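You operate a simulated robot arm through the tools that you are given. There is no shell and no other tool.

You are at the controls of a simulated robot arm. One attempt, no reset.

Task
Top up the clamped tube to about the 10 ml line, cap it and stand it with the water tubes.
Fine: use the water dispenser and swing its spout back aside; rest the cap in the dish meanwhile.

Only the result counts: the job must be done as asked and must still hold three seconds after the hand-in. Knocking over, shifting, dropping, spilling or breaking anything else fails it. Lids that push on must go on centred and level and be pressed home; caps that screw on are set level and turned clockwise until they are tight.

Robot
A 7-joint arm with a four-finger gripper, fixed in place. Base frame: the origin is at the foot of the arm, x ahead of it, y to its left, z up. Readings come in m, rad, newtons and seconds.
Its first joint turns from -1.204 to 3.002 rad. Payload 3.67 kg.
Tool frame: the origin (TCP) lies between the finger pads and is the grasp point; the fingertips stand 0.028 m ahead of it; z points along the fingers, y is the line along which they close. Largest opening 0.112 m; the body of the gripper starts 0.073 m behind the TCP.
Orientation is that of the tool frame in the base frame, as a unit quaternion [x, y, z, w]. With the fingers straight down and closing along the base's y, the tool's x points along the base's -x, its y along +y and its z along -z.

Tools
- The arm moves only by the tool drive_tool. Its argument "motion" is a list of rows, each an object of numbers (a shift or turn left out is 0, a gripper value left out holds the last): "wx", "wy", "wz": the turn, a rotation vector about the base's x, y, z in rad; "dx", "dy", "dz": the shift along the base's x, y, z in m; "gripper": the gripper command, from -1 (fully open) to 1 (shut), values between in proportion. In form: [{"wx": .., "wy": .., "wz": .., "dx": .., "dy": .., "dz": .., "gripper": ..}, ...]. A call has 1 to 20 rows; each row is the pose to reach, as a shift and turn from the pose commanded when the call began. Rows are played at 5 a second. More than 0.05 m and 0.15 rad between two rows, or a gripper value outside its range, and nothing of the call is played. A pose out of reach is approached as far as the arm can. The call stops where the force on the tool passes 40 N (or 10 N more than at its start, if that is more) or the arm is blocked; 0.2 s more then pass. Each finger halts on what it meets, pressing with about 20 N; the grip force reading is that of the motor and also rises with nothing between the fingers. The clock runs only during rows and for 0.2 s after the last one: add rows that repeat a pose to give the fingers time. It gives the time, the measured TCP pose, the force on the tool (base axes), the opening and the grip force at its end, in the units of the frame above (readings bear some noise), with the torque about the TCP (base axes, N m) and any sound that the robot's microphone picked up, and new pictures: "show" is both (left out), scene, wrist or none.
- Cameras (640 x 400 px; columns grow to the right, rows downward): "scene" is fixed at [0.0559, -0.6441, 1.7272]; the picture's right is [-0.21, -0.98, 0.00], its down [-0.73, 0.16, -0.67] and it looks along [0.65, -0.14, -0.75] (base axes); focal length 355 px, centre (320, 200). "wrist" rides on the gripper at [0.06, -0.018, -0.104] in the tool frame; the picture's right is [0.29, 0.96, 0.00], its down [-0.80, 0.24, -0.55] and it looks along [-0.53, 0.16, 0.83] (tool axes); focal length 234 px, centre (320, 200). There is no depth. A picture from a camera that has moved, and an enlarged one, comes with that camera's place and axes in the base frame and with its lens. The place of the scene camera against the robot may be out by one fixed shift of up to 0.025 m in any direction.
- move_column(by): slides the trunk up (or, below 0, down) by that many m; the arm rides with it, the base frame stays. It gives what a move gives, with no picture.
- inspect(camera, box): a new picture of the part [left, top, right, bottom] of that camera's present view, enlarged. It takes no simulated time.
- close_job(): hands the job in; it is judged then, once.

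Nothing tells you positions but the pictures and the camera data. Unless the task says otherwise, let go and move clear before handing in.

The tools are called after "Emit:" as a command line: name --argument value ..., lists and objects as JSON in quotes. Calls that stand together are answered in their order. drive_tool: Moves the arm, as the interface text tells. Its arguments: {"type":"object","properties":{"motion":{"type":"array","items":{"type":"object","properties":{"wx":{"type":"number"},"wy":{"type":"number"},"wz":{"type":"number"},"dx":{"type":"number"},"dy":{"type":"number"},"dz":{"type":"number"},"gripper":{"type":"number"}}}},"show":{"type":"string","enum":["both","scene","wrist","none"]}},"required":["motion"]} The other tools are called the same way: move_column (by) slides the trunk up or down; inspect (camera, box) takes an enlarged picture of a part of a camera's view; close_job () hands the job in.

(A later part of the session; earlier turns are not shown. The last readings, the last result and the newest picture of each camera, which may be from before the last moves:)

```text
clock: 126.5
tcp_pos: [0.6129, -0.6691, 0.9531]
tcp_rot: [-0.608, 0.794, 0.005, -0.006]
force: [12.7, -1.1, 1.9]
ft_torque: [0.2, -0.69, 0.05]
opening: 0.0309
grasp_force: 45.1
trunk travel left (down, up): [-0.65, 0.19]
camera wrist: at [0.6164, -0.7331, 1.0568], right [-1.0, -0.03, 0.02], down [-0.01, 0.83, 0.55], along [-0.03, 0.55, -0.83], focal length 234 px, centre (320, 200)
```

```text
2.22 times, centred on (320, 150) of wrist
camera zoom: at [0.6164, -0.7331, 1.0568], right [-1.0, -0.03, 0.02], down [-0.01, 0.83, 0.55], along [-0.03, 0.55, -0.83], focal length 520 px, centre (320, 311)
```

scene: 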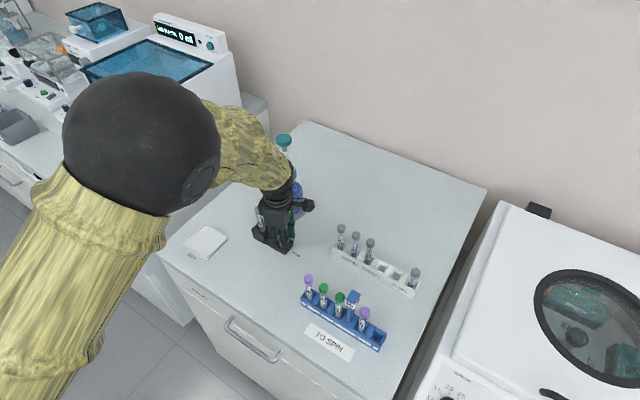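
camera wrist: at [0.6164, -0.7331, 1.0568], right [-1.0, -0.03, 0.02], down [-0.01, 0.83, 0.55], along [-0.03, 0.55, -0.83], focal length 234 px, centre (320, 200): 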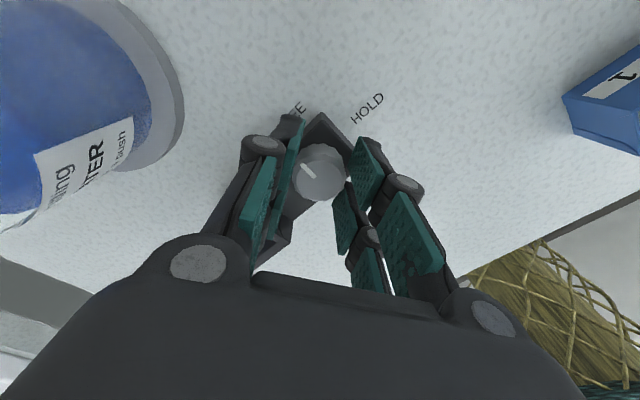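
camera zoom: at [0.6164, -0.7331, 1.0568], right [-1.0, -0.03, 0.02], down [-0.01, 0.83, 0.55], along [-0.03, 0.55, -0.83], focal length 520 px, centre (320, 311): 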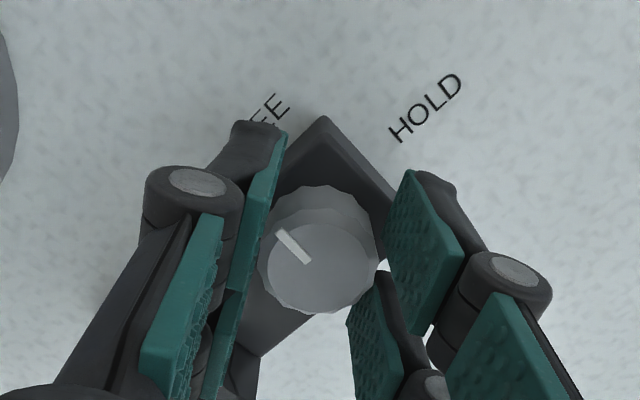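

Emit:
drive_tool --motion '[{"wz": 0.07}]' --show "none"

Emit:
drive_tool --motion '[{"gripper": 0.25}, {"gripper": 0.25}, {"dz": 0.015}, {"dz": 0.05}, {"dz": 0.09}, {"dz": 0.12}, {"dz": 0.12}]'

Emit:
inspect --camera "wrist" --box '[220, 20, 420, 200]'

Emit:
inspect --camera "scene" --box '[240, 190, 310, 260]'

```text
clock: 126.9
tcp_pos: [0.6135, -0.6696, 0.9541]
tcp_rot: [-0.635, 0.772, 0.005, -0.007]
force: [15.0, -0.6, 4.8]
ft_torque: [0.14, -0.54, -0.29]
opening: 0.0307
grasp_force: 45.3
trunk travel left (down, up): [-0.65, 0.19]
```

```text
clock: 128.5
tcp_pos: [0.6122, -0.6715, 1.0734]
tcp_rot: [-0.633, 0.774, 0.005, -0.007]
force: [0.1, 0.8, -1.3]
ft_torque: [-0.04, 0.03, -0.01]
opening: 0.0421
grasp_force: 0.0
trunk travel left (down, up): [-0.65, 0.19]
camera wrist: at [0.6205, -0.7343, 1.1761], right [-1.0, -0.1, 0.02], down [-0.07, 0.83, 0.56], along [-0.07, 0.55, -0.83], focal length 234 px, centre (320, 200)
```

scene: 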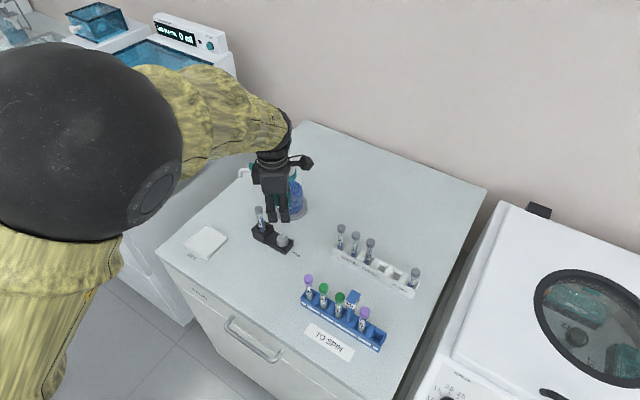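
wrist: 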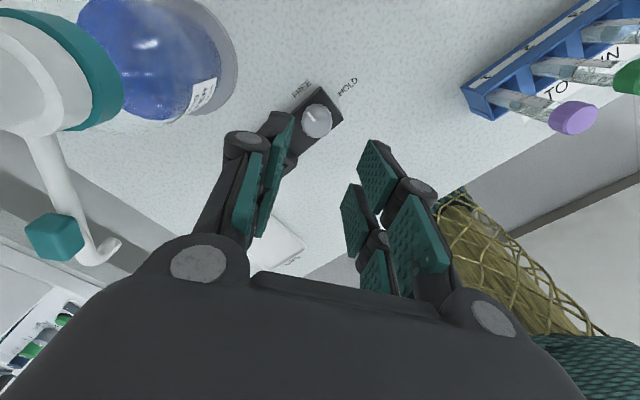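

```text
2.22 times, centred on (320, 110) of wrist
camera zoom: at [0.6205, -0.7343, 1.1761], right [-1.0, -0.1, 0.02], down [-0.07, 0.83, 0.56], along [-0.07, 0.55, -0.83], focal length 520 px, centre (320, 400)
```

zoom: 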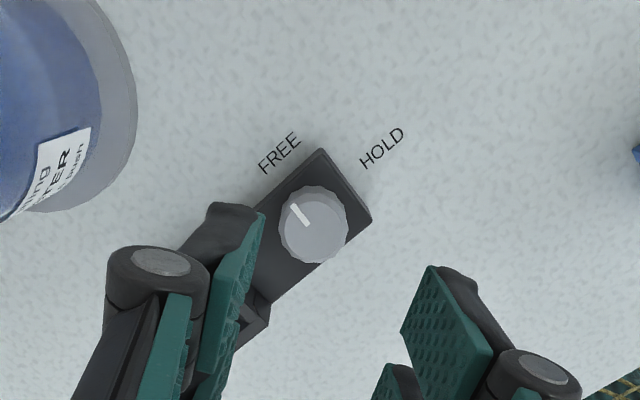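

```text
5.71 times, centred on (275, 225) of scene
camera zoom: at [0.0559, -0.6441, 1.7272], right [-0.21, -0.98, 0.0], down [-0.73, 0.16, -0.67], along [0.65, -0.14, -0.75], focal length 2030 px, centre (577, 57)
```

zoom: 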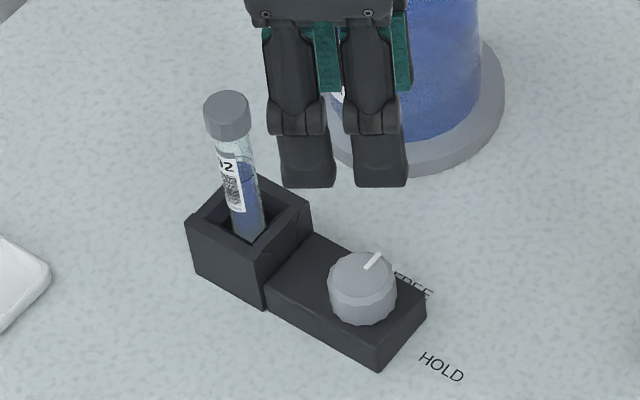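

The knob mark points at FREE and the tube is steady. I'll move over the tube, aligning the hand so it closes across the rack line for the later placement.

Emit:
drive_tool --motion '[{"dz": 0.03, "wz": -0.1, "gripper": 0.3}, {"dx": 0.012, "dy": 0.012, "dz": 0.03, "wz": -0.22}, {"dx": 0.024, "dy": 0.024, "dz": 0.03, "wz": -0.34}, {"dx": 0.036, "dy": 0.036, "dz": 0.03, "wz": -0.46}, {"dx": 0.0485, "dy": 0.0488, "dz": 0.03, "wz": -0.58}, {"dx": 0.0485, "dy": 0.0488, "dz": 0.01, "wz": -0.655}, {"dx": 0.0485, "dy": 0.0488, "dz": 0.0, "wz": -0.655}]'

Emit:
inspect --camera "wrist" --box '[220, 60, 420, 240]'

```text
clock: 130.1
tcp_pos: [0.6591, -0.6212, 1.0742]
tcp_rot: [-0.352, 0.936, 0.007, -0.006]
force: [0.2, -0.3, -0.9]
ft_torque: [0.01, 0.0, 0.04]
opening: 0.0391
grasp_force: 0.1
trunk travel left (down, up): [-0.65, 0.19]
camera wrist: at [0.6277, -0.6764, 1.176], right [-0.85, 0.53, 0.02], down [0.45, 0.7, 0.55], along [0.28, 0.48, -0.83], focal length 234 px, centre (320, 200)
```

scene: 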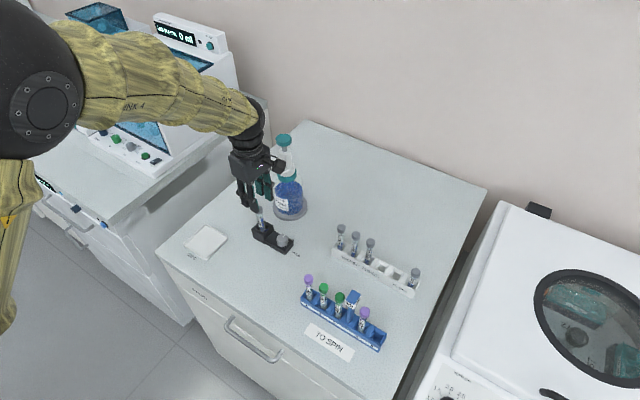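
wrist: 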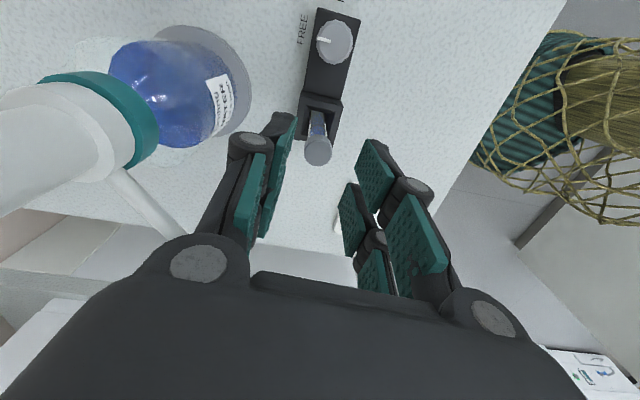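

```text
2.22 times, centred on (320, 150) of wrist
camera zoom: at [0.6277, -0.6764, 1.176], right [-0.85, 0.53, 0.02], down [0.45, 0.7, 0.55], along [0.28, 0.48, -0.83], focal length 520 px, centre (320, 311)
```

zoom: 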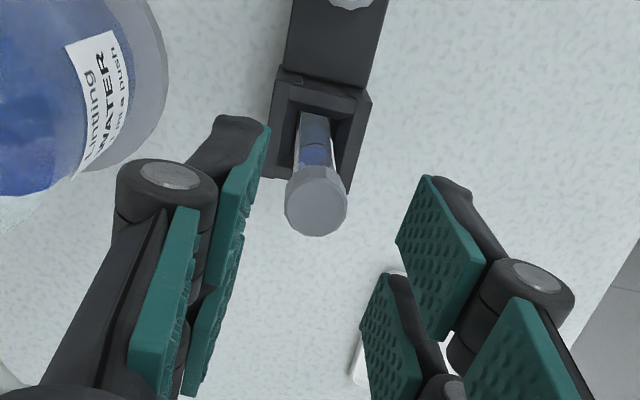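

The cap is about 1–2 mm from centre. I'll descend and grip it, taking care not to pull.

Emit:
drive_tool --motion '[{"dx": 0.0012, "dy": 0.001, "dz": -0.02}, {"dx": 0.0012, "dy": 0.001, "dz": -0.041}, {"dx": 0.0012, "dy": 0.001, "dz": -0.041}, {"dx": 0.0012, "dy": 0.001, "dz": -0.041, "gripper": 0.6}, {"dx": 0.0012, "dy": 0.001, "dz": -0.041, "gripper": 1}, {"dx": 0.0012, "dy": 0.001, "dz": -0.041, "gripper": 1}, {"dx": 0.0012, "dy": 0.001, "dz": -0.041, "gripper": 1}]'

Emit:
inspect --camera "wrist" --box '[260, 90, 400, 220]'

Emit:
inspect --camera "scene" --box '[240, 190, 310, 260]'

```text
clock: 131.7
tcp_pos: [0.6613, -0.6198, 1.0323]
tcp_rot: [-0.352, 0.936, 0.007, -0.004]
force: [0.0, 0.0, 0.2]
ft_torque: [0.01, 0.0, -0.01]
opening: 0.0157
grasp_force: 20.1
trunk travel left (down, up): [-0.65, 0.19]
camera wrist: at [0.6291, -0.6746, 1.1355], right [-0.85, 0.53, 0.02], down [0.45, 0.7, 0.55], along [0.28, 0.48, -0.83], focal length 234 px, centre (320, 200)
```

scene: 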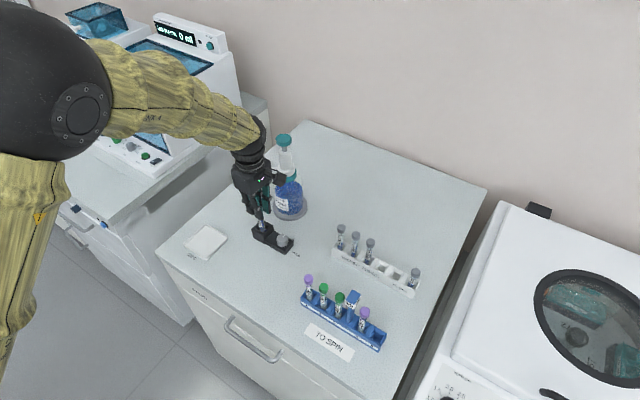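
wrist: 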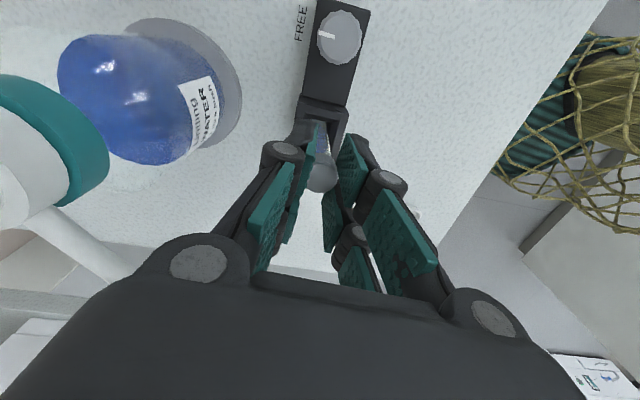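

```text
3.08 times, centred on (330, 155) of wrist
camera zoom: at [0.6291, -0.6746, 1.1355], right [-0.85, 0.53, 0.02], down [0.45, 0.7, 0.55], along [0.28, 0.48, -0.83], focal length 720 px, centre (289, 338)
```

zoom: 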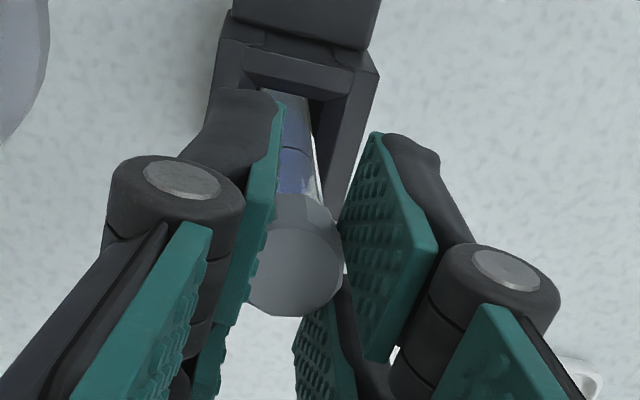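

```text
5.71 times, centred on (275, 225) of scene
camera zoom: at [0.0559, -0.6441, 1.7272], right [-0.21, -0.98, 0.0], down [-0.73, 0.16, -0.67], along [0.65, -0.14, -0.75], focal length 2030 px, centre (577, 57)
```

zoom: 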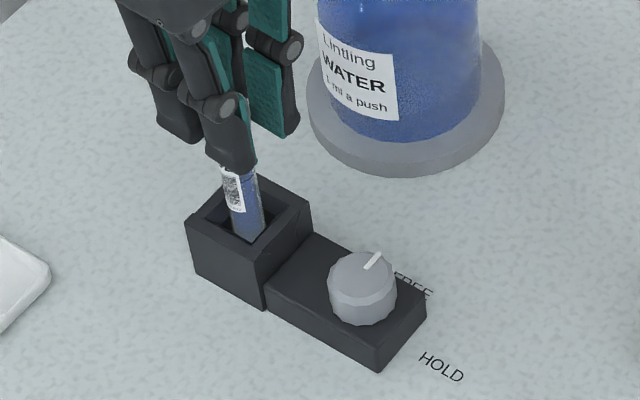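

The grip is good with no side load. I'll lift very slowly and check that the tube comes with the cap.

Emit:
drive_tool --motion '[{"dz": 0.0005}, {"dz": 0.001}, {"dz": 0.001}]' --show "none"

Emit:
drive_tool --motion '[{"dz": 0.001}, {"dz": 0.002}, {"dz": 0.003}]' --show "none"

Emit:
inspect --camera "scene" --box '[255, 195, 280, 235]'

```text
clock: 132.5
tcp_pos: [0.6618, -0.6198, 1.0334]
tcp_rot: [-0.352, 0.936, 0.007, -0.005]
force: [0.2, 0.4, -0.3]
ft_torque: [-0.02, 0.01, 0.0]
opening: 0.0157
grasp_force: 19.9
trunk travel left (down, up): [-0.65, 0.19]
```

```text
clock: 133.3
tcp_pos: [0.6614, -0.6195, 1.0374]
tcp_rot: [-0.352, 0.936, 0.007, -0.005]
force: [0.2, 0.1, -0.5]
ft_torque: [0.0, -0.02, -0.01]
opening: 0.0157
grasp_force: 20.3
trunk travel left (down, up): [-0.65, 0.19]
```

```text
10.00 times, centred on (268, 215) of scene
camera zoom: at [0.0559, -0.6441, 1.7272], right [-0.21, -0.98, 0.0], down [-0.73, 0.16, -0.67], along [0.65, -0.14, -0.75], focal length 3553 px, centre (845, 50)
```

zoom: 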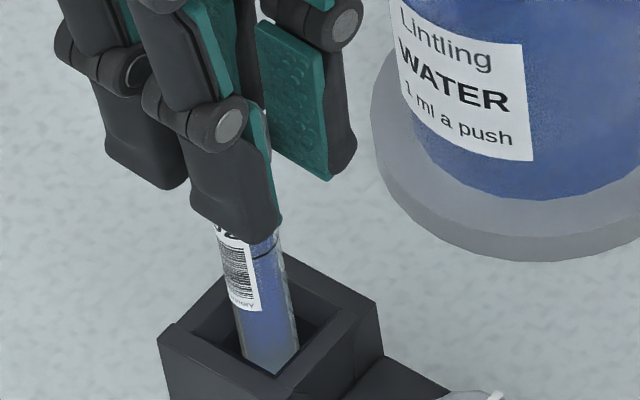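

The tube is rising with the cap at essentially no force. I'll lift it clear and carry it high over toward the rack.

Emit:
drive_tool --motion '[{"dz": 0.02}, {"dz": 0.05}, {"dz": 0.085}, {"dz": 0.12}, {"dz": 0.15}, {"dx": -0.02, "dy": -0.03, "dz": 0.155}, {"dx": -0.045, "dy": -0.065, "dz": 0.155}, {"dx": -0.07, "dy": -0.1, "dz": 0.155}, {"dx": -0.095, "dy": -0.135, "dz": 0.155}, {"dx": -0.12, "dy": -0.17, "dz": 0.155}, {"dx": -0.145, "dy": -0.205, "dz": 0.155}, {"dx": -0.165, "dy": -0.24, "dz": 0.155}, {"dx": -0.185, "dy": -0.265, "dz": 0.155}, {"dx": -0.185, "dy": -0.265, "dz": 0.155}]'

Emit:
inspect --camera "wrist" --box '[200, 20, 440, 240]'

Emit:
inspect --camera "scene" --box '[310, 160, 440, 310]'

```text
clock: 136.3
tcp_pos: [0.4781, -0.8893, 1.1876]
tcp_rot: [-0.352, 0.936, 0.009, -0.005]
force: [-0.4, 0.6, 0.0]
ft_torque: [-0.01, -0.01, -0.04]
opening: 0.0154
grasp_force: 19.9
trunk travel left (down, up): [-0.65, 0.19]
camera wrist: at [0.4464, -0.9449, 1.2903], right [-0.85, 0.53, 0.02], down [0.45, 0.7, 0.56], along [0.28, 0.48, -0.83], focal length 234 px, centre (320, 200)
```

scene: 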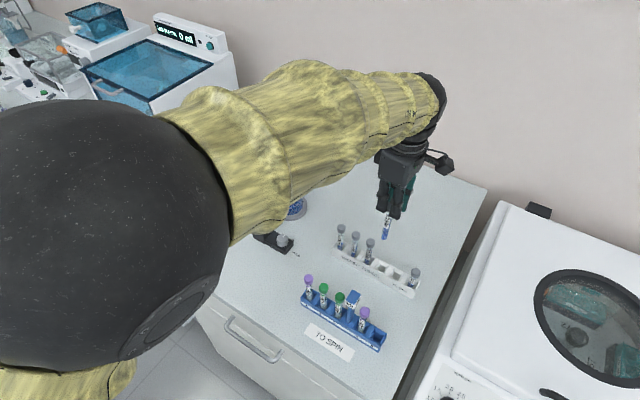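
wrist: 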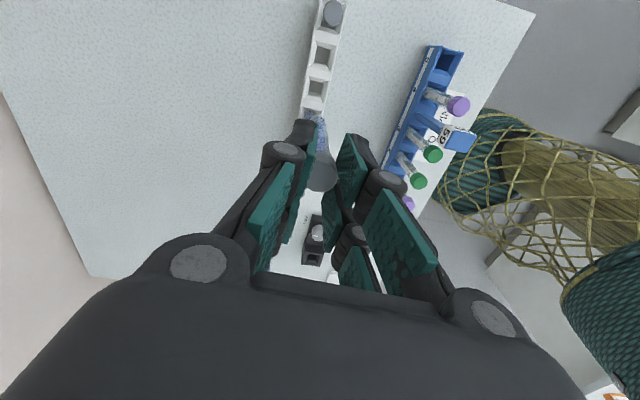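

```text
1.82 times, centred on (320, 130) of wrist
camera zoom: at [0.4464, -0.9449, 1.2903], right [-0.85, 0.53, 0.02], down [0.45, 0.7, 0.56], along [0.28, 0.48, -0.83], focal length 426 px, centre (320, 327)
```

zoom: 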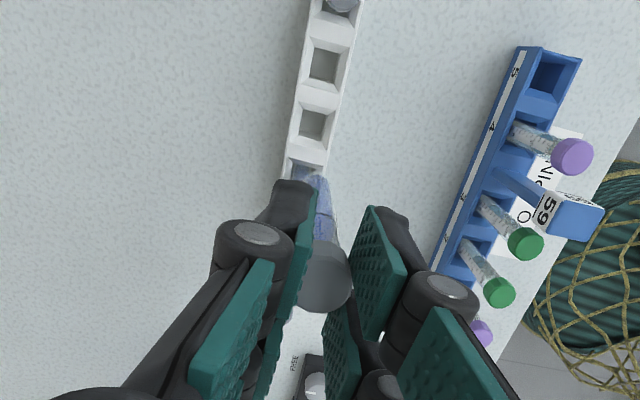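

```text
2.67 times, centred on (375, 235) of scene
camera zoom: at [0.0559, -0.6441, 1.7272], right [-0.21, -0.98, 0.0], down [-0.73, 0.16, -0.67], along [0.65, -0.14, -0.75], focal length 948 px, centre (173, 107)
```

zoom: 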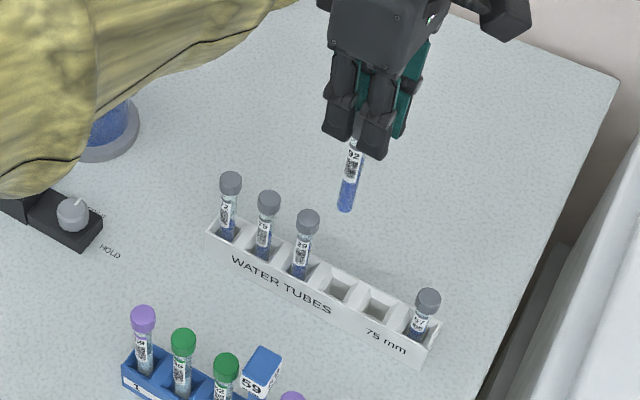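

Tube and cap are hanging together fine, and the two empty slots are visible. Slot 4 is at about (0.470, -0.900). I'll take a settled reading, then move over slot 4 and lower partway to compare.

Emit:
drive_tool --motion '[{"dz": 0.0}, {"dz": 0.0}]' --show "none"

Emit:
drive_tool --motion '[{"dx": -0.004, "dy": -0.006}, {"dx": -0.0066, "dy": -0.012}, {"dx": -0.0066, "dy": -0.012}]' --show "none"

Emit:
inspect --camera "scene" --box '[340, 180, 440, 300]'

Emit:
inspect --camera "wrist" --box '[260, 20, 400, 160]'

```text
clock: 136.9
tcp_pos: [0.4771, -0.884, 1.1931]
tcp_rot: [-0.352, 0.936, 0.006, -0.005]
force: [-0.1, -0.2, 0.2]
ft_torque: [0.01, -0.04, 0.02]
opening: 0.0153
grasp_force: 19.9
trunk travel left (down, up): [-0.65, 0.19]
```

```text
clock: 137.7
tcp_pos: [0.4713, -0.9013, 1.1874]
tcp_rot: [-0.352, 0.936, 0.009, -0.004]
force: [-0.1, 0.5, 0.4]
ft_torque: [-0.02, 0.0, 0.05]
opening: 0.0153
grasp_force: 20.1
trunk travel left (down, up): [-0.65, 0.19]
```

```text
3.33 times, centred on (390, 240) of scene
camera zoom: at [0.0559, -0.6441, 1.7272], right [-0.21, -0.98, 0.0], down [-0.73, 0.16, -0.67], along [0.65, -0.14, -0.75], focal length 1184 px, centre (87, 67)
```

zoom: 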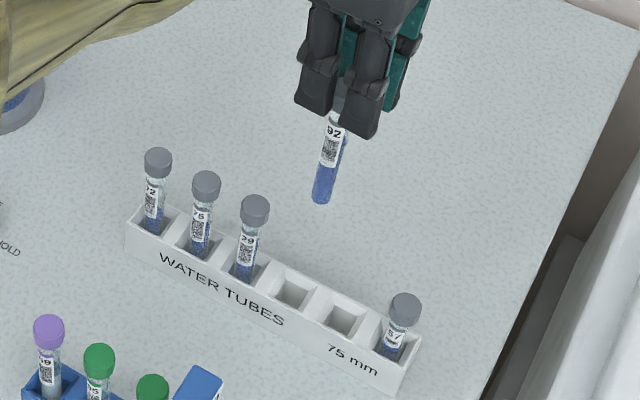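

```text
2.86 times, centred on (330, 90) of wrist
camera zoom: at [0.4392, -0.9564, 1.2909], right [-0.85, 0.53, 0.02], down [0.45, 0.7, 0.56], along [0.28, 0.48, -0.83], focal length 669 px, centre (291, 514)
```

zoom: 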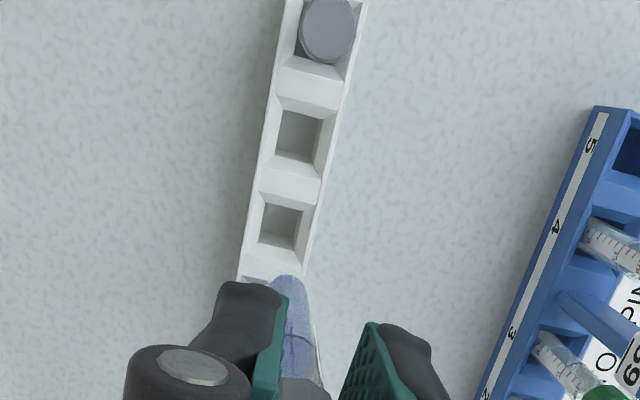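

Position readings bounce by a few mm, so I'll trust relative views. The tube is nearly over slot 4. I'll lower by 5 cm and re-check the alignment with parallax.

Emit:
drive_tool --motion '[{"dz": -0.02}, {"dz": -0.04}, {"dz": -0.055}, {"dz": -0.055}]'

Emit:
inspect --camera "scene" --box '[340, 180, 440, 300]'

Emit:
inspect --camera "wrist" --box '[260, 20, 400, 160]'

```text
clock: 138.7
tcp_pos: [0.471, -0.8977, 1.1379]
tcp_rot: [-0.352, 0.936, 0.006, -0.005]
force: [-0.2, -0.1, -0.2]
ft_torque: [-0.03, -0.02, 0.03]
opening: 0.0154
grasp_force: 20.1
trunk travel left (down, up): [-0.65, 0.19]
camera wrist: at [0.439, -0.9525, 1.2402], right [-0.85, 0.53, 0.02], down [0.45, 0.7, 0.55], along [0.28, 0.48, -0.83], focal length 234 px, centre (320, 200)
```

scene: 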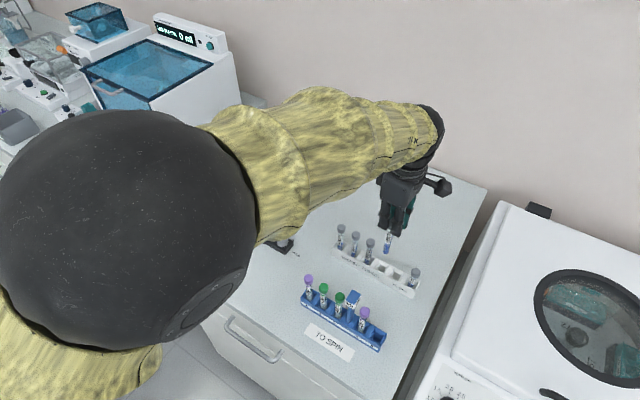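
wrist: 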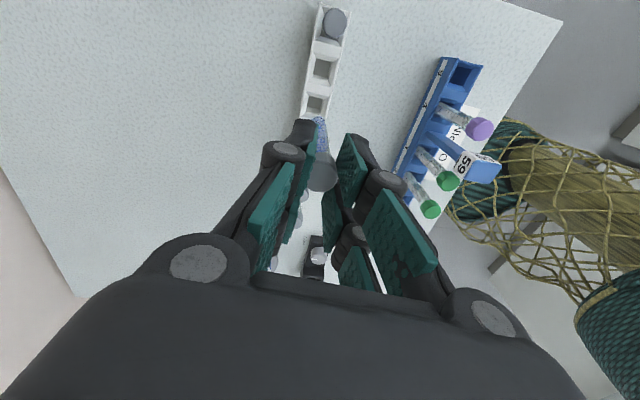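

```text
3.33 times, centred on (390, 240) of scene
camera zoom: at [0.0559, -0.6441, 1.7272], right [-0.21, -0.98, 0.0], down [-0.73, 0.16, -0.67], along [0.65, -0.14, -0.75], focal length 1184 px, centre (87, 67)
```

zoom: 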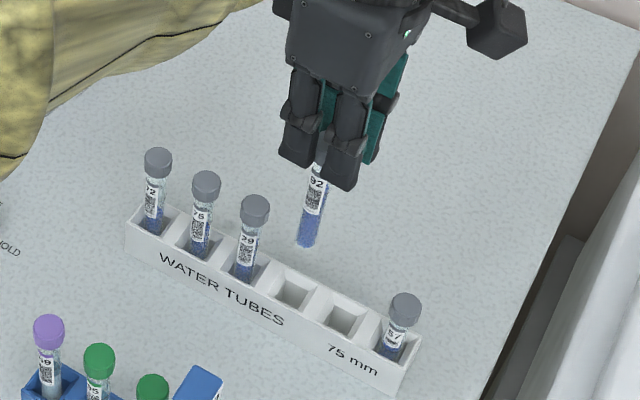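

```text
2.86 times, centred on (330, 90) of wrist
camera zoom: at [0.439, -0.9525, 1.2402], right [-0.85, 0.53, 0.02], down [0.45, 0.7, 0.55], along [0.28, 0.48, -0.83], focal length 669 px, centre (291, 514)
```

zoom: 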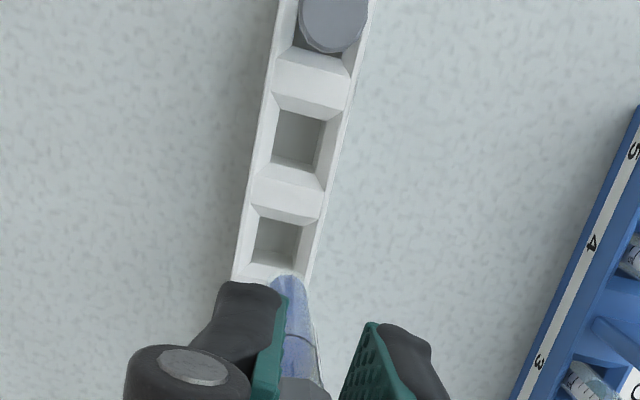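

Emit:
drive_tool --motion '[{"dz": -0.02, "dy": 0.001}, {"dz": -0.04, "dy": 0.001}, {"dz": -0.04, "dy": 0.001}]' --show "none"

Emit:
inspect --camera "scene" --box '[360, 210, 420, 290]'

Emit:
inspect --camera "wrist" --box '[270, 60, 370, 160]'

```text
clock: 139.5
tcp_pos: [0.4704, -0.8959, 1.0974]
tcp_rot: [-0.352, 0.936, 0.007, -0.004]
force: [0.1, -0.5, 0.5]
ft_torque: [-0.01, -0.01, 0.02]
opening: 0.0156
grasp_force: 20.1
trunk travel left (down, up): [-0.65, 0.19]
```

```text
5.00 times, centred on (390, 250) of scene
camera zoom: at [0.0559, -0.6441, 1.7272], right [-0.21, -0.98, 0.0], down [-0.73, 0.16, -0.67], along [0.65, -0.14, -0.75], focal length 1777 px, centre (-30, -50)
```

zoom: 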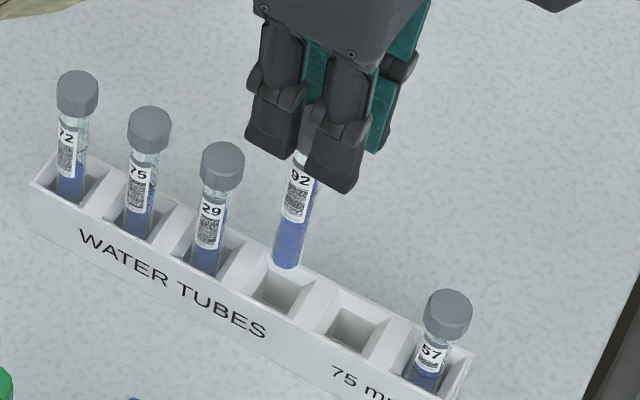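

```text
4.00 times, centred on (320, 110) of wrist
camera zoom: at [0.4385, -0.9515, 1.1998], right [-0.85, 0.53, 0.02], down [0.45, 0.7, 0.55], along [0.28, 0.48, -0.83], focal length 937 px, centre (320, 560)
```

zoom: 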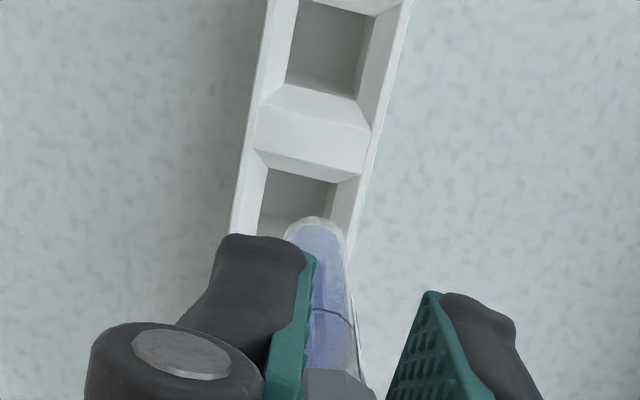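

At this height the wrist view shows the tube about 4–5 mm to one side of the slot's centreline. I'll correct by (+3, −2.6) mm and look again.

Emit:
drive_tool --motion '[{"dx": 0.0015, "dy": -0.0013}, {"dx": 0.0033, "dy": -0.0028}, {"dx": 0.0033, "dy": -0.0028, "dz": -0.01}, {"dx": 0.0033, "dy": -0.0028, "dz": -0.01}]' --show "none"

Emit:
inspect --camera "scene" --box '[360, 210, 420, 290]'

Emit:
inspect --camera "wrist" --box '[270, 60, 370, 160]'

```text
clock: 140.5
tcp_pos: [0.4727, -0.8997, 1.0862]
tcp_rot: [-0.352, 0.936, 0.008, -0.004]
force: [-0.2, 0.3, -0.6]
ft_torque: [0.0, -0.01, -0.03]
opening: 0.0155
grasp_force: 20.2
trunk travel left (down, up): [-0.65, 0.19]
```

```text
5.00 times, centred on (390, 250) of scene
camera zoom: at [0.0559, -0.6441, 1.7272], right [-0.21, -0.98, 0.0], down [-0.73, 0.16, -0.67], along [0.65, -0.14, -0.75], focal length 1777 px, centre (-30, -50)
```

zoom: 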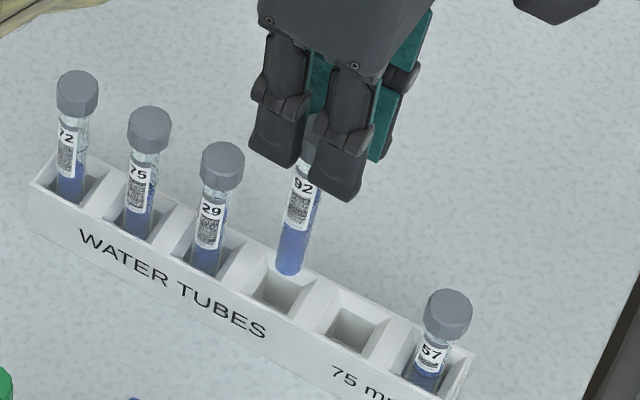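

```text
4.00 times, centred on (320, 110) of wrist
camera zoom: at [0.4414, -0.9561, 1.1877], right [-0.85, 0.53, 0.02], down [0.45, 0.7, 0.56], along [0.28, 0.48, -0.83], focal length 937 px, centre (320, 560)
```

zoom: 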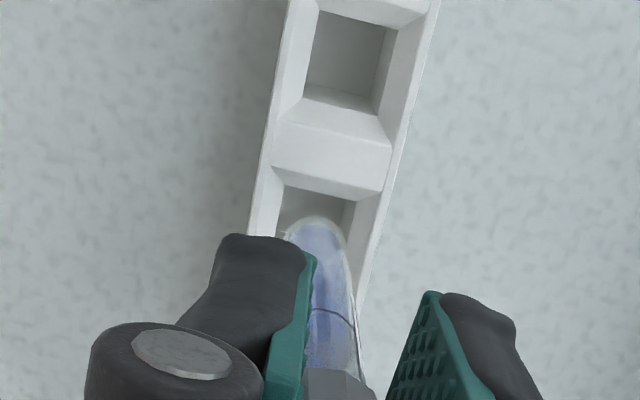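

Now well centred in both views. I'll lower the tube into the slot and watch the forces.

Emit:
drive_tool --motion '[{"dx": 0.0005, "dy": 0.0004, "dz": -0.01}, {"dx": 0.0005, "dy": 0.0004, "dz": -0.018}, {"dx": 0.0005, "dy": 0.0004, "dz": -0.024}, {"dx": 0.0005, "dy": 0.0004, "dz": -0.024}]' --show "none"

Emit:
inspect --camera "scene" --box '[360, 210, 420, 290]'

Emit:
inspect --camera "wrist" --box '[270, 60, 370, 160]'

```text
clock: 141.5
tcp_pos: [0.4732, -0.8974, 1.0632]
tcp_rot: [-0.352, 0.936, 0.006, -0.005]
force: [-0.6, -0.5, -0.1]
ft_torque: [0.0, 0.01, -0.01]
opening: 0.0155
grasp_force: 20.0
trunk travel left (down, up): [-0.65, 0.19]
```

```text
5.00 times, centred on (390, 250) of scene
camera zoom: at [0.0559, -0.6441, 1.7272], right [-0.21, -0.98, 0.0], down [-0.73, 0.16, -0.67], along [0.65, -0.14, -0.75], focal length 1777 px, centre (-30, -50)
```

zoom: 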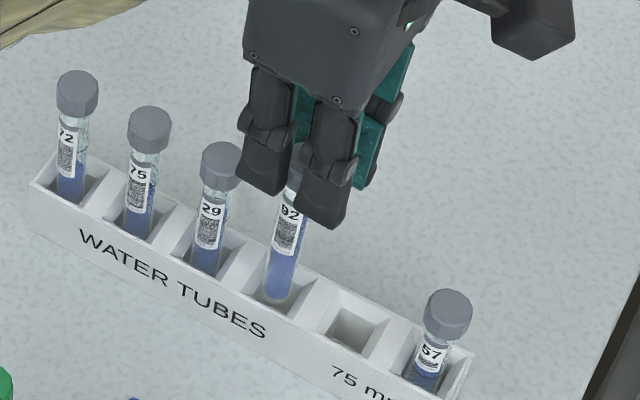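

```text
4.00 times, centred on (320, 110) of wrist
camera zoom: at [0.4418, -0.9524, 1.1664], right [-0.85, 0.53, 0.02], down [0.45, 0.7, 0.55], along [0.28, 0.48, -0.83], focal length 937 px, centre (320, 560)
```

zoom: 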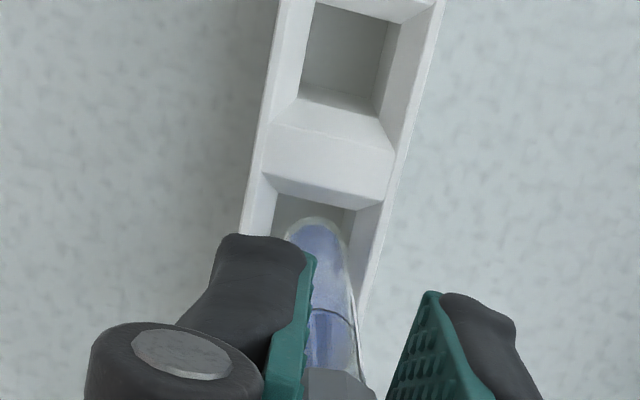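

Emit:
drive_tool --motion '[{"dz": -0.006}, {"dz": -0.012}, {"dz": -0.012}]' --show "none"

Emit:
inspect --camera "scene" --box '[360, 210, 420, 290]'

Emit:
inspect --camera "wrist" --box '[270, 60, 370, 160]'

```text
clock: 142.3
tcp_pos: [0.4719, -0.8987, 1.0511]
tcp_rot: [-0.352, 0.936, 0.008, -0.005]
force: [-0.8, 0.3, -1.0]
ft_torque: [-0.01, -0.01, -0.05]
opening: 0.0154
grasp_force: 19.6
trunk travel left (down, up): [-0.65, 0.19]
```

```text
5.00 times, centred on (390, 250) of scene
camera zoom: at [0.0559, -0.6441, 1.7272], right [-0.21, -0.98, 0.0], down [-0.73, 0.16, -0.67], along [0.65, -0.14, -0.75], focal length 1777 px, centre (-30, -50)
```

zoom: 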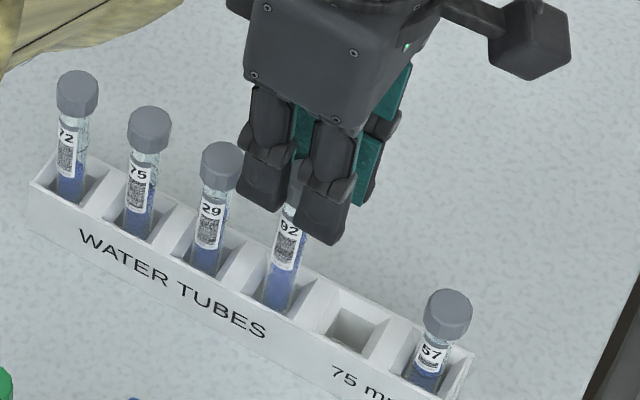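

```text
4.00 times, centred on (320, 110) of wrist
camera zoom: at [0.4415, -0.9541, 1.1531], right [-0.85, 0.53, 0.02], down [0.45, 0.7, 0.56], along [0.28, 0.48, -0.83], focal length 937 px, centre (320, 560)
```

zoom: 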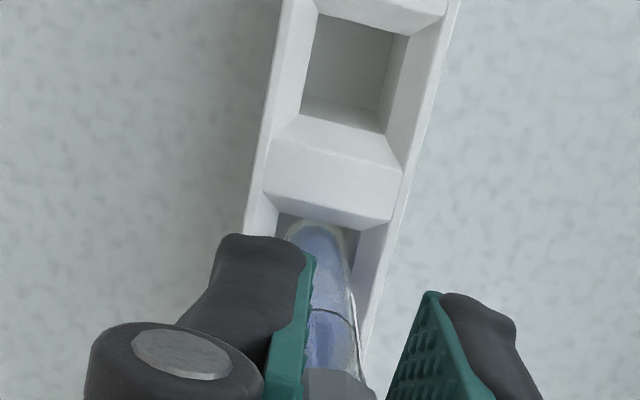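

The tube is entering slot 4 without contact. Before the fingers get down to the neighbouring cap's height, I'll turn the hand 4° so its bars line up exactly with the rack, for maximum clearance.

Emit:
drive_tool --motion '[{"wz": -0.035}, {"wz": -0.07}, {"wz": -0.07, "dz": -0.005}, {"wz": -0.07, "dz": -0.005}]' --show "wrist"

Emit:
inspect --camera "scene" --box '[360, 220, 400, 270]'

Emit:
inspect --camera "wrist" --box '[220, 60, 420, 260]'

```text
clock: 143.3
tcp_pos: [0.473, -0.8978, 1.0466]
tcp_rot: [-0.319, 0.948, 0.009, -0.004]
force: [-0.3, -0.4, -0.1]
ft_torque: [0.01, 0.02, 0.01]
opening: 0.0157
grasp_force: 19.1
trunk travel left (down, up): [-0.65, 0.19]
camera wrist: at [0.4386, -0.9515, 1.1488], right [-0.81, 0.59, 0.02], down [0.5, 0.67, 0.55], along [0.32, 0.46, -0.83], focal length 234 px, centre (320, 200)
```

wrist: 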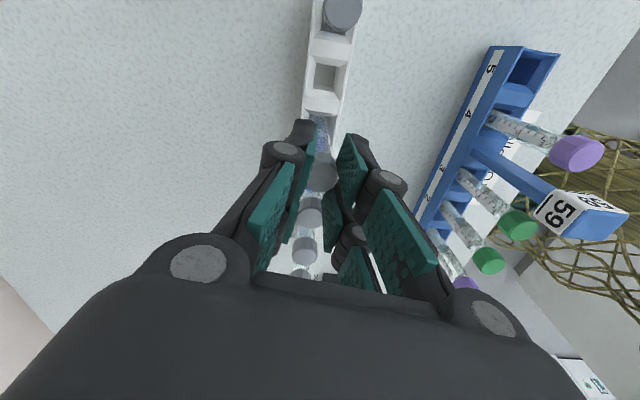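

```text
8.00 times, centred on (380, 245) of scene
camera zoom: at [0.0559, -0.6441, 1.7272], right [-0.21, -0.98, 0.0], down [-0.73, 0.16, -0.67], along [0.65, -0.14, -0.75], focal length 2843 px, centre (-160, -160)
```

zoom: 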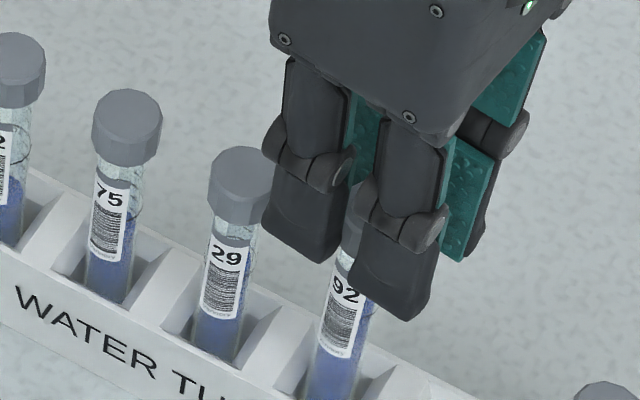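

```text
2.00 times, centred on (320, 160) of wrist
camera zoom: at [0.4386, -0.9515, 1.1488], right [-0.81, 0.59, 0.02], down [0.5, 0.67, 0.55], along [0.32, 0.46, -0.83], focal length 468 px, centre (320, 280)
```

zoom: 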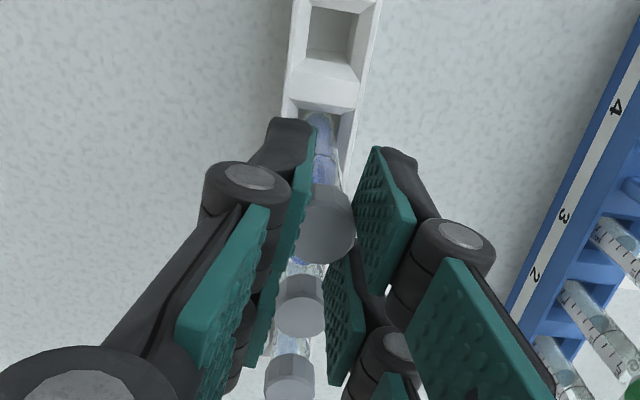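

Emit:
drive_tool --motion '[{"dz": -0.003}, {"dz": -0.006}, {"dz": -0.006}]' --show "none"

Emit:
inspect --camera "scene" --box '[360, 220, 400, 270]'

Emit:
inspect --camera "wrist" --box '[220, 60, 420, 260]'

```text
clock: 144.1
tcp_pos: [0.474, -0.8974, 1.0414]
tcp_rot: [-0.32, 0.947, 0.006, -0.005]
force: [-0.3, -0.2, 0.6]
ft_torque: [-0.01, -0.01, 0.01]
opening: 0.0153
grasp_force: 19.5
trunk travel left (down, up): [-0.65, 0.19]
```

```text
8.00 times, centred on (380, 245) of scene
camera zoom: at [0.0559, -0.6441, 1.7272], right [-0.21, -0.98, 0.0], down [-0.73, 0.16, -0.67], along [0.65, -0.14, -0.75], focal length 2843 px, centre (-160, -160)
```

zoom: 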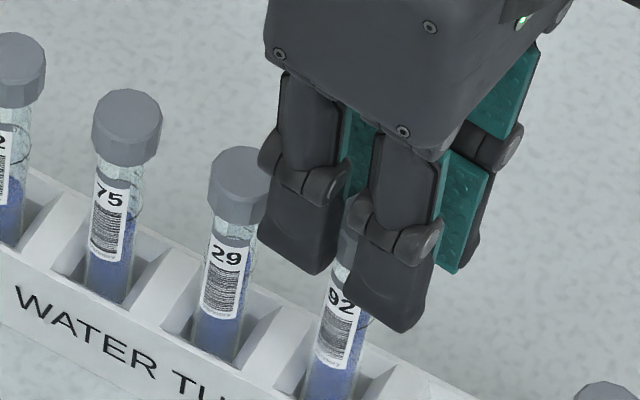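

```text
2.00 times, centred on (320, 160) of wrist
camera zoom: at [0.4383, -0.9507, 1.1433], right [-0.81, 0.59, 0.02], down [0.5, 0.67, 0.55], along [0.32, 0.46, -0.83], focal length 468 px, centre (320, 280)
```

zoom: 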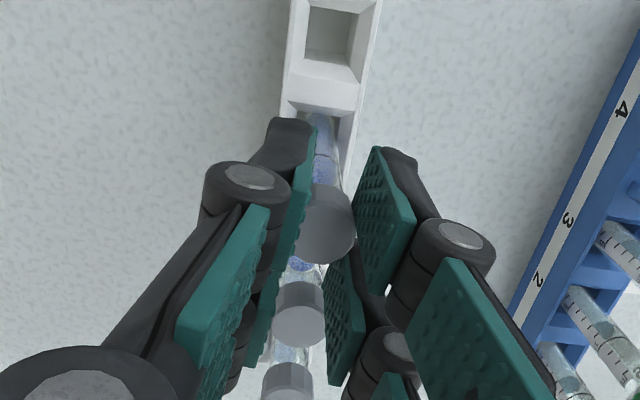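

Emit:
drive_tool --motion '[{"dz": -0.002}, {"dz": -0.004}, {"dz": -0.004}]' --show "none"

Emit:
inspect --camera "scene" --box '[360, 220, 400, 270]'

```text
clock: 144.9
tcp_pos: [0.4734, -0.8988, 1.0351]
tcp_rot: [-0.318, 0.948, 0.007, -0.004]
force: [-0.1, 0.6, -0.3]
ft_torque: [-0.03, -0.02, 0.0]
opening: 0.0153
grasp_force: 20.2
trunk travel left (down, up): [-0.65, 0.19]
```

```text
8.00 times, centred on (380, 245) of scene
camera zoom: at [0.0559, -0.6441, 1.7272], right [-0.21, -0.98, 0.0], down [-0.73, 0.16, -0.67], along [0.65, -0.14, -0.75], focal length 2843 px, centre (-160, -160)
```

zoom: 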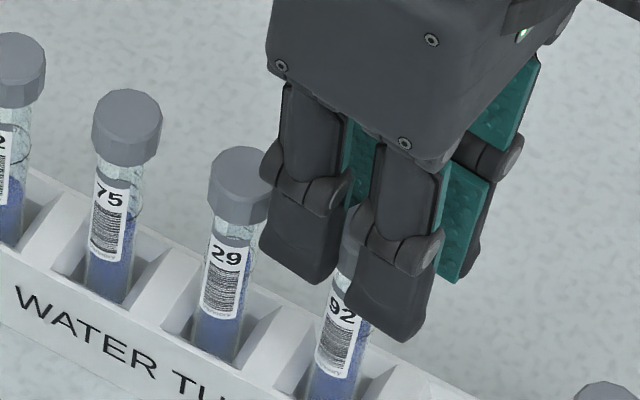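

Emit:
drive_tool --motion '[{"dz": -0.001}, {"dz": -0.002}]' --show "none"

Emit:
drive_tool --motion '[{"dz": -0.001}]' --show "none"

Emit:
drive_tool --motion '[{"dz": -0.001}]' --show "none"

Emit:
inspect --camera "scene" --box '[360, 220, 400, 270]'

```text
clock: 145.5
tcp_pos: [0.4738, -0.8985, 1.0341]
tcp_rot: [-0.319, 0.948, 0.008, -0.004]
force: [0.5, 0.4, -0.6]
ft_torque: [-0.01, -0.01, 0.0]
opening: 0.0155
grasp_force: 20.0
trunk travel left (down, up): [-0.65, 0.19]
```

```text
clock: 145.9
tcp_pos: [0.4737, -0.8975, 1.0344]
tcp_rot: [-0.319, 0.948, 0.007, -0.004]
force: [0.5, -0.5, 0.0]
ft_torque: [-0.03, -0.03, -0.03]
opening: 0.0158
grasp_force: 20.2
trunk travel left (down, up): [-0.65, 0.19]
```

```text
clock: 146.3
tcp_pos: [0.4742, -0.899, 1.0328]
tcp_rot: [-0.319, 0.948, 0.006, -0.006]
force: [0.8, -1.3, 0.1]
ft_torque: [0.06, 0.02, -0.02]
opening: 0.0156
grasp_force: 19.8
trunk travel left (down, up): [-0.65, 0.19]
```

```text
8.00 times, centred on (380, 245) of scene
camera zoom: at [0.0559, -0.6441, 1.7272], right [-0.21, -0.98, 0.0], down [-0.73, 0.16, -0.67], along [0.65, -0.14, -0.75], focal length 2843 px, centre (-160, -160)
```

zoom: 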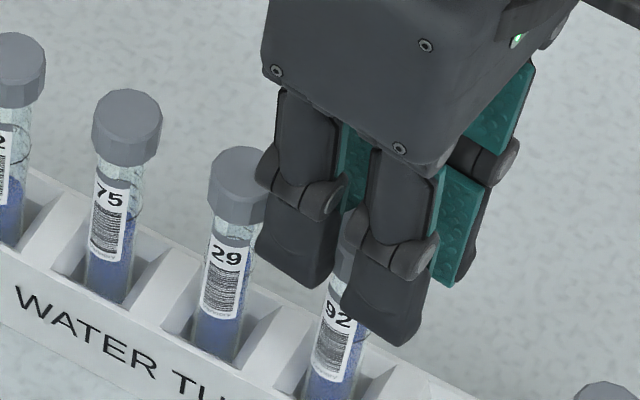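

Emit:
drive_tool --motion '[{"dz": -0.001}]' --show "none"

Emit:
drive_tool --motion '[{"dz": -0.001}]' --show "none"

Emit:
drive_tool --motion '[{"dz": -0.001}]' --show "none"

Emit:
inspect --camera "scene" --box '[360, 220, 400, 270]'

```text
clock: 146.7
tcp_pos: [0.4736, -0.8974, 1.0333]
tcp_rot: [-0.319, 0.948, 0.007, -0.004]
force: [0.4, 0.0, 1.7]
ft_torque: [-0.07, -0.02, -0.03]
opening: 0.0153
grasp_force: 19.9
trunk travel left (down, up): [-0.65, 0.19]
```

```text
clock: 147.1
tcp_pos: [0.4736, -0.8959, 1.0316]
tcp_rot: [-0.319, 0.948, 0.006, -0.004]
force: [1.0, -1.2, 3.7]
ft_torque: [-0.16, -0.04, 0.03]
opening: 0.0154
grasp_force: 19.9
trunk travel left (down, up): [-0.65, 0.19]
```

```text
clock: 147.5
tcp_pos: [0.4721, -0.8961, 1.0326]
tcp_rot: [-0.319, 0.948, 0.006, -0.005]
force: [-0.1, -0.4, 15.4]
ft_torque: [-0.02, 0.04, 0.04]
opening: 0.0158
grasp_force: 20.3
trunk travel left (down, up): [-0.65, 0.19]
```

```text
8.00 times, centred on (380, 245) of scene
camera zoom: at [0.0559, -0.6441, 1.7272], right [-0.21, -0.98, 0.0], down [-0.73, 0.16, -0.67], along [0.65, -0.14, -0.75], focal length 2843 px, centre (-160, -160)
```

zoom: 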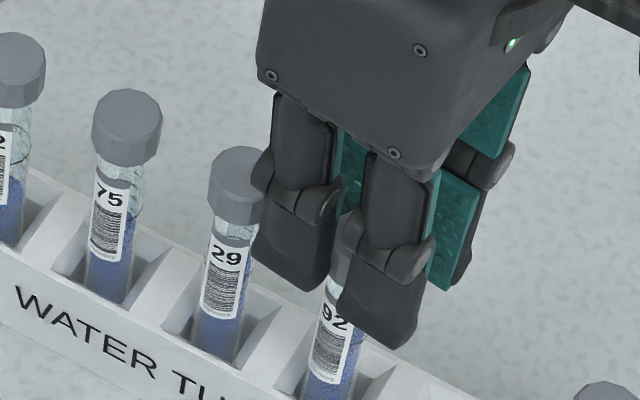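

The tube is down on the slot floor at the same height as its neighbours. I'll ease the pressure and open gently.

Emit:
drive_tool --motion '[{"dz": 0.001}, {"dz": 0.0015}, {"dz": 0.0015, "gripper": 0.6}, {"dz": 0.0015, "gripper": 0.45}, {"dz": 0.0015, "gripper": 0.45}]'

Emit:
inspect --camera "scene" --box '[360, 220, 400, 270]'

Emit:
inspect --camera "wrist" --box '[220, 60, 420, 260]'

```text
clock: 148.7
tcp_pos: [0.4736, -0.9022, 1.0282]
tcp_rot: [-0.318, 0.948, 0.008, -0.004]
force: [-0.2, 0.7, -0.7]
ft_torque: [-0.01, 0.0, 0.01]
opening: 0.0307
grasp_force: 0.0
trunk travel left (down, up): [-0.65, 0.19]
camera wrist: at [0.4383, -0.955, 1.1311], right [-0.81, 0.59, 0.02], down [0.5, 0.67, 0.56], along [0.31, 0.46, -0.83], focal length 234 px, centre (320, 200)
```

scene: 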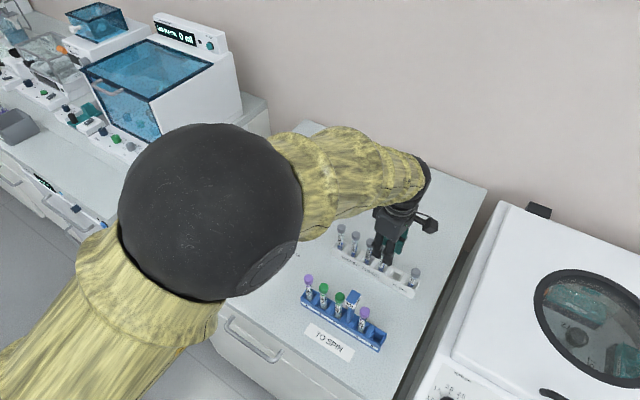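
wrist: 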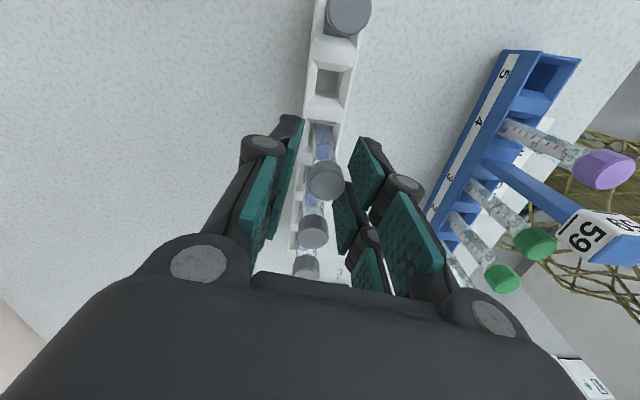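

```text
8.00 times, centred on (380, 245) of scene
camera zoom: at [0.0559, -0.6441, 1.7272], right [-0.21, -0.98, 0.0], down [-0.73, 0.16, -0.67], along [0.65, -0.14, -0.75], focal length 2843 px, centre (-160, -160)
```

zoom: 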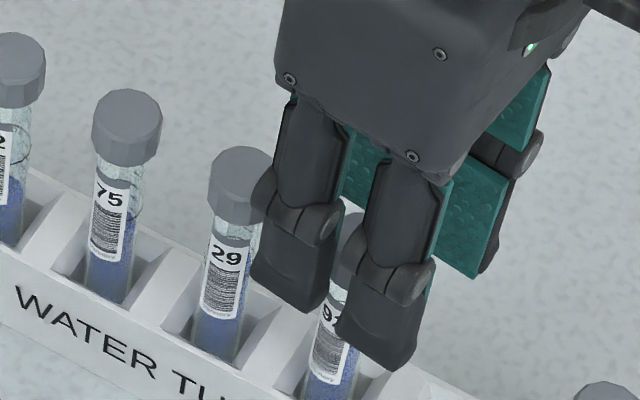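

```text
2.00 times, centred on (320, 160) of wrist
camera zoom: at [0.4383, -0.955, 1.1311], right [-0.81, 0.59, 0.02], down [0.5, 0.67, 0.56], along [0.31, 0.46, -0.83], focal length 468 px, centre (320, 280)
```

zoom: 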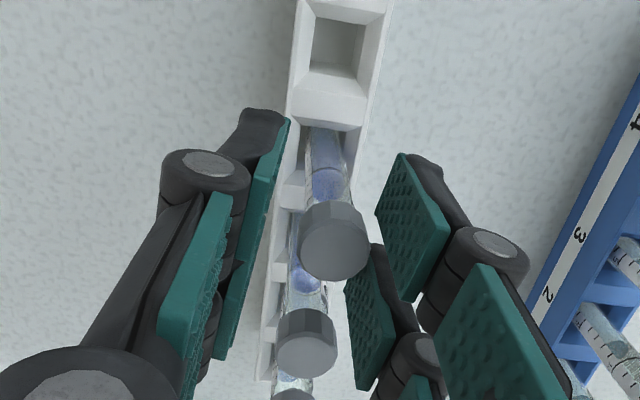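

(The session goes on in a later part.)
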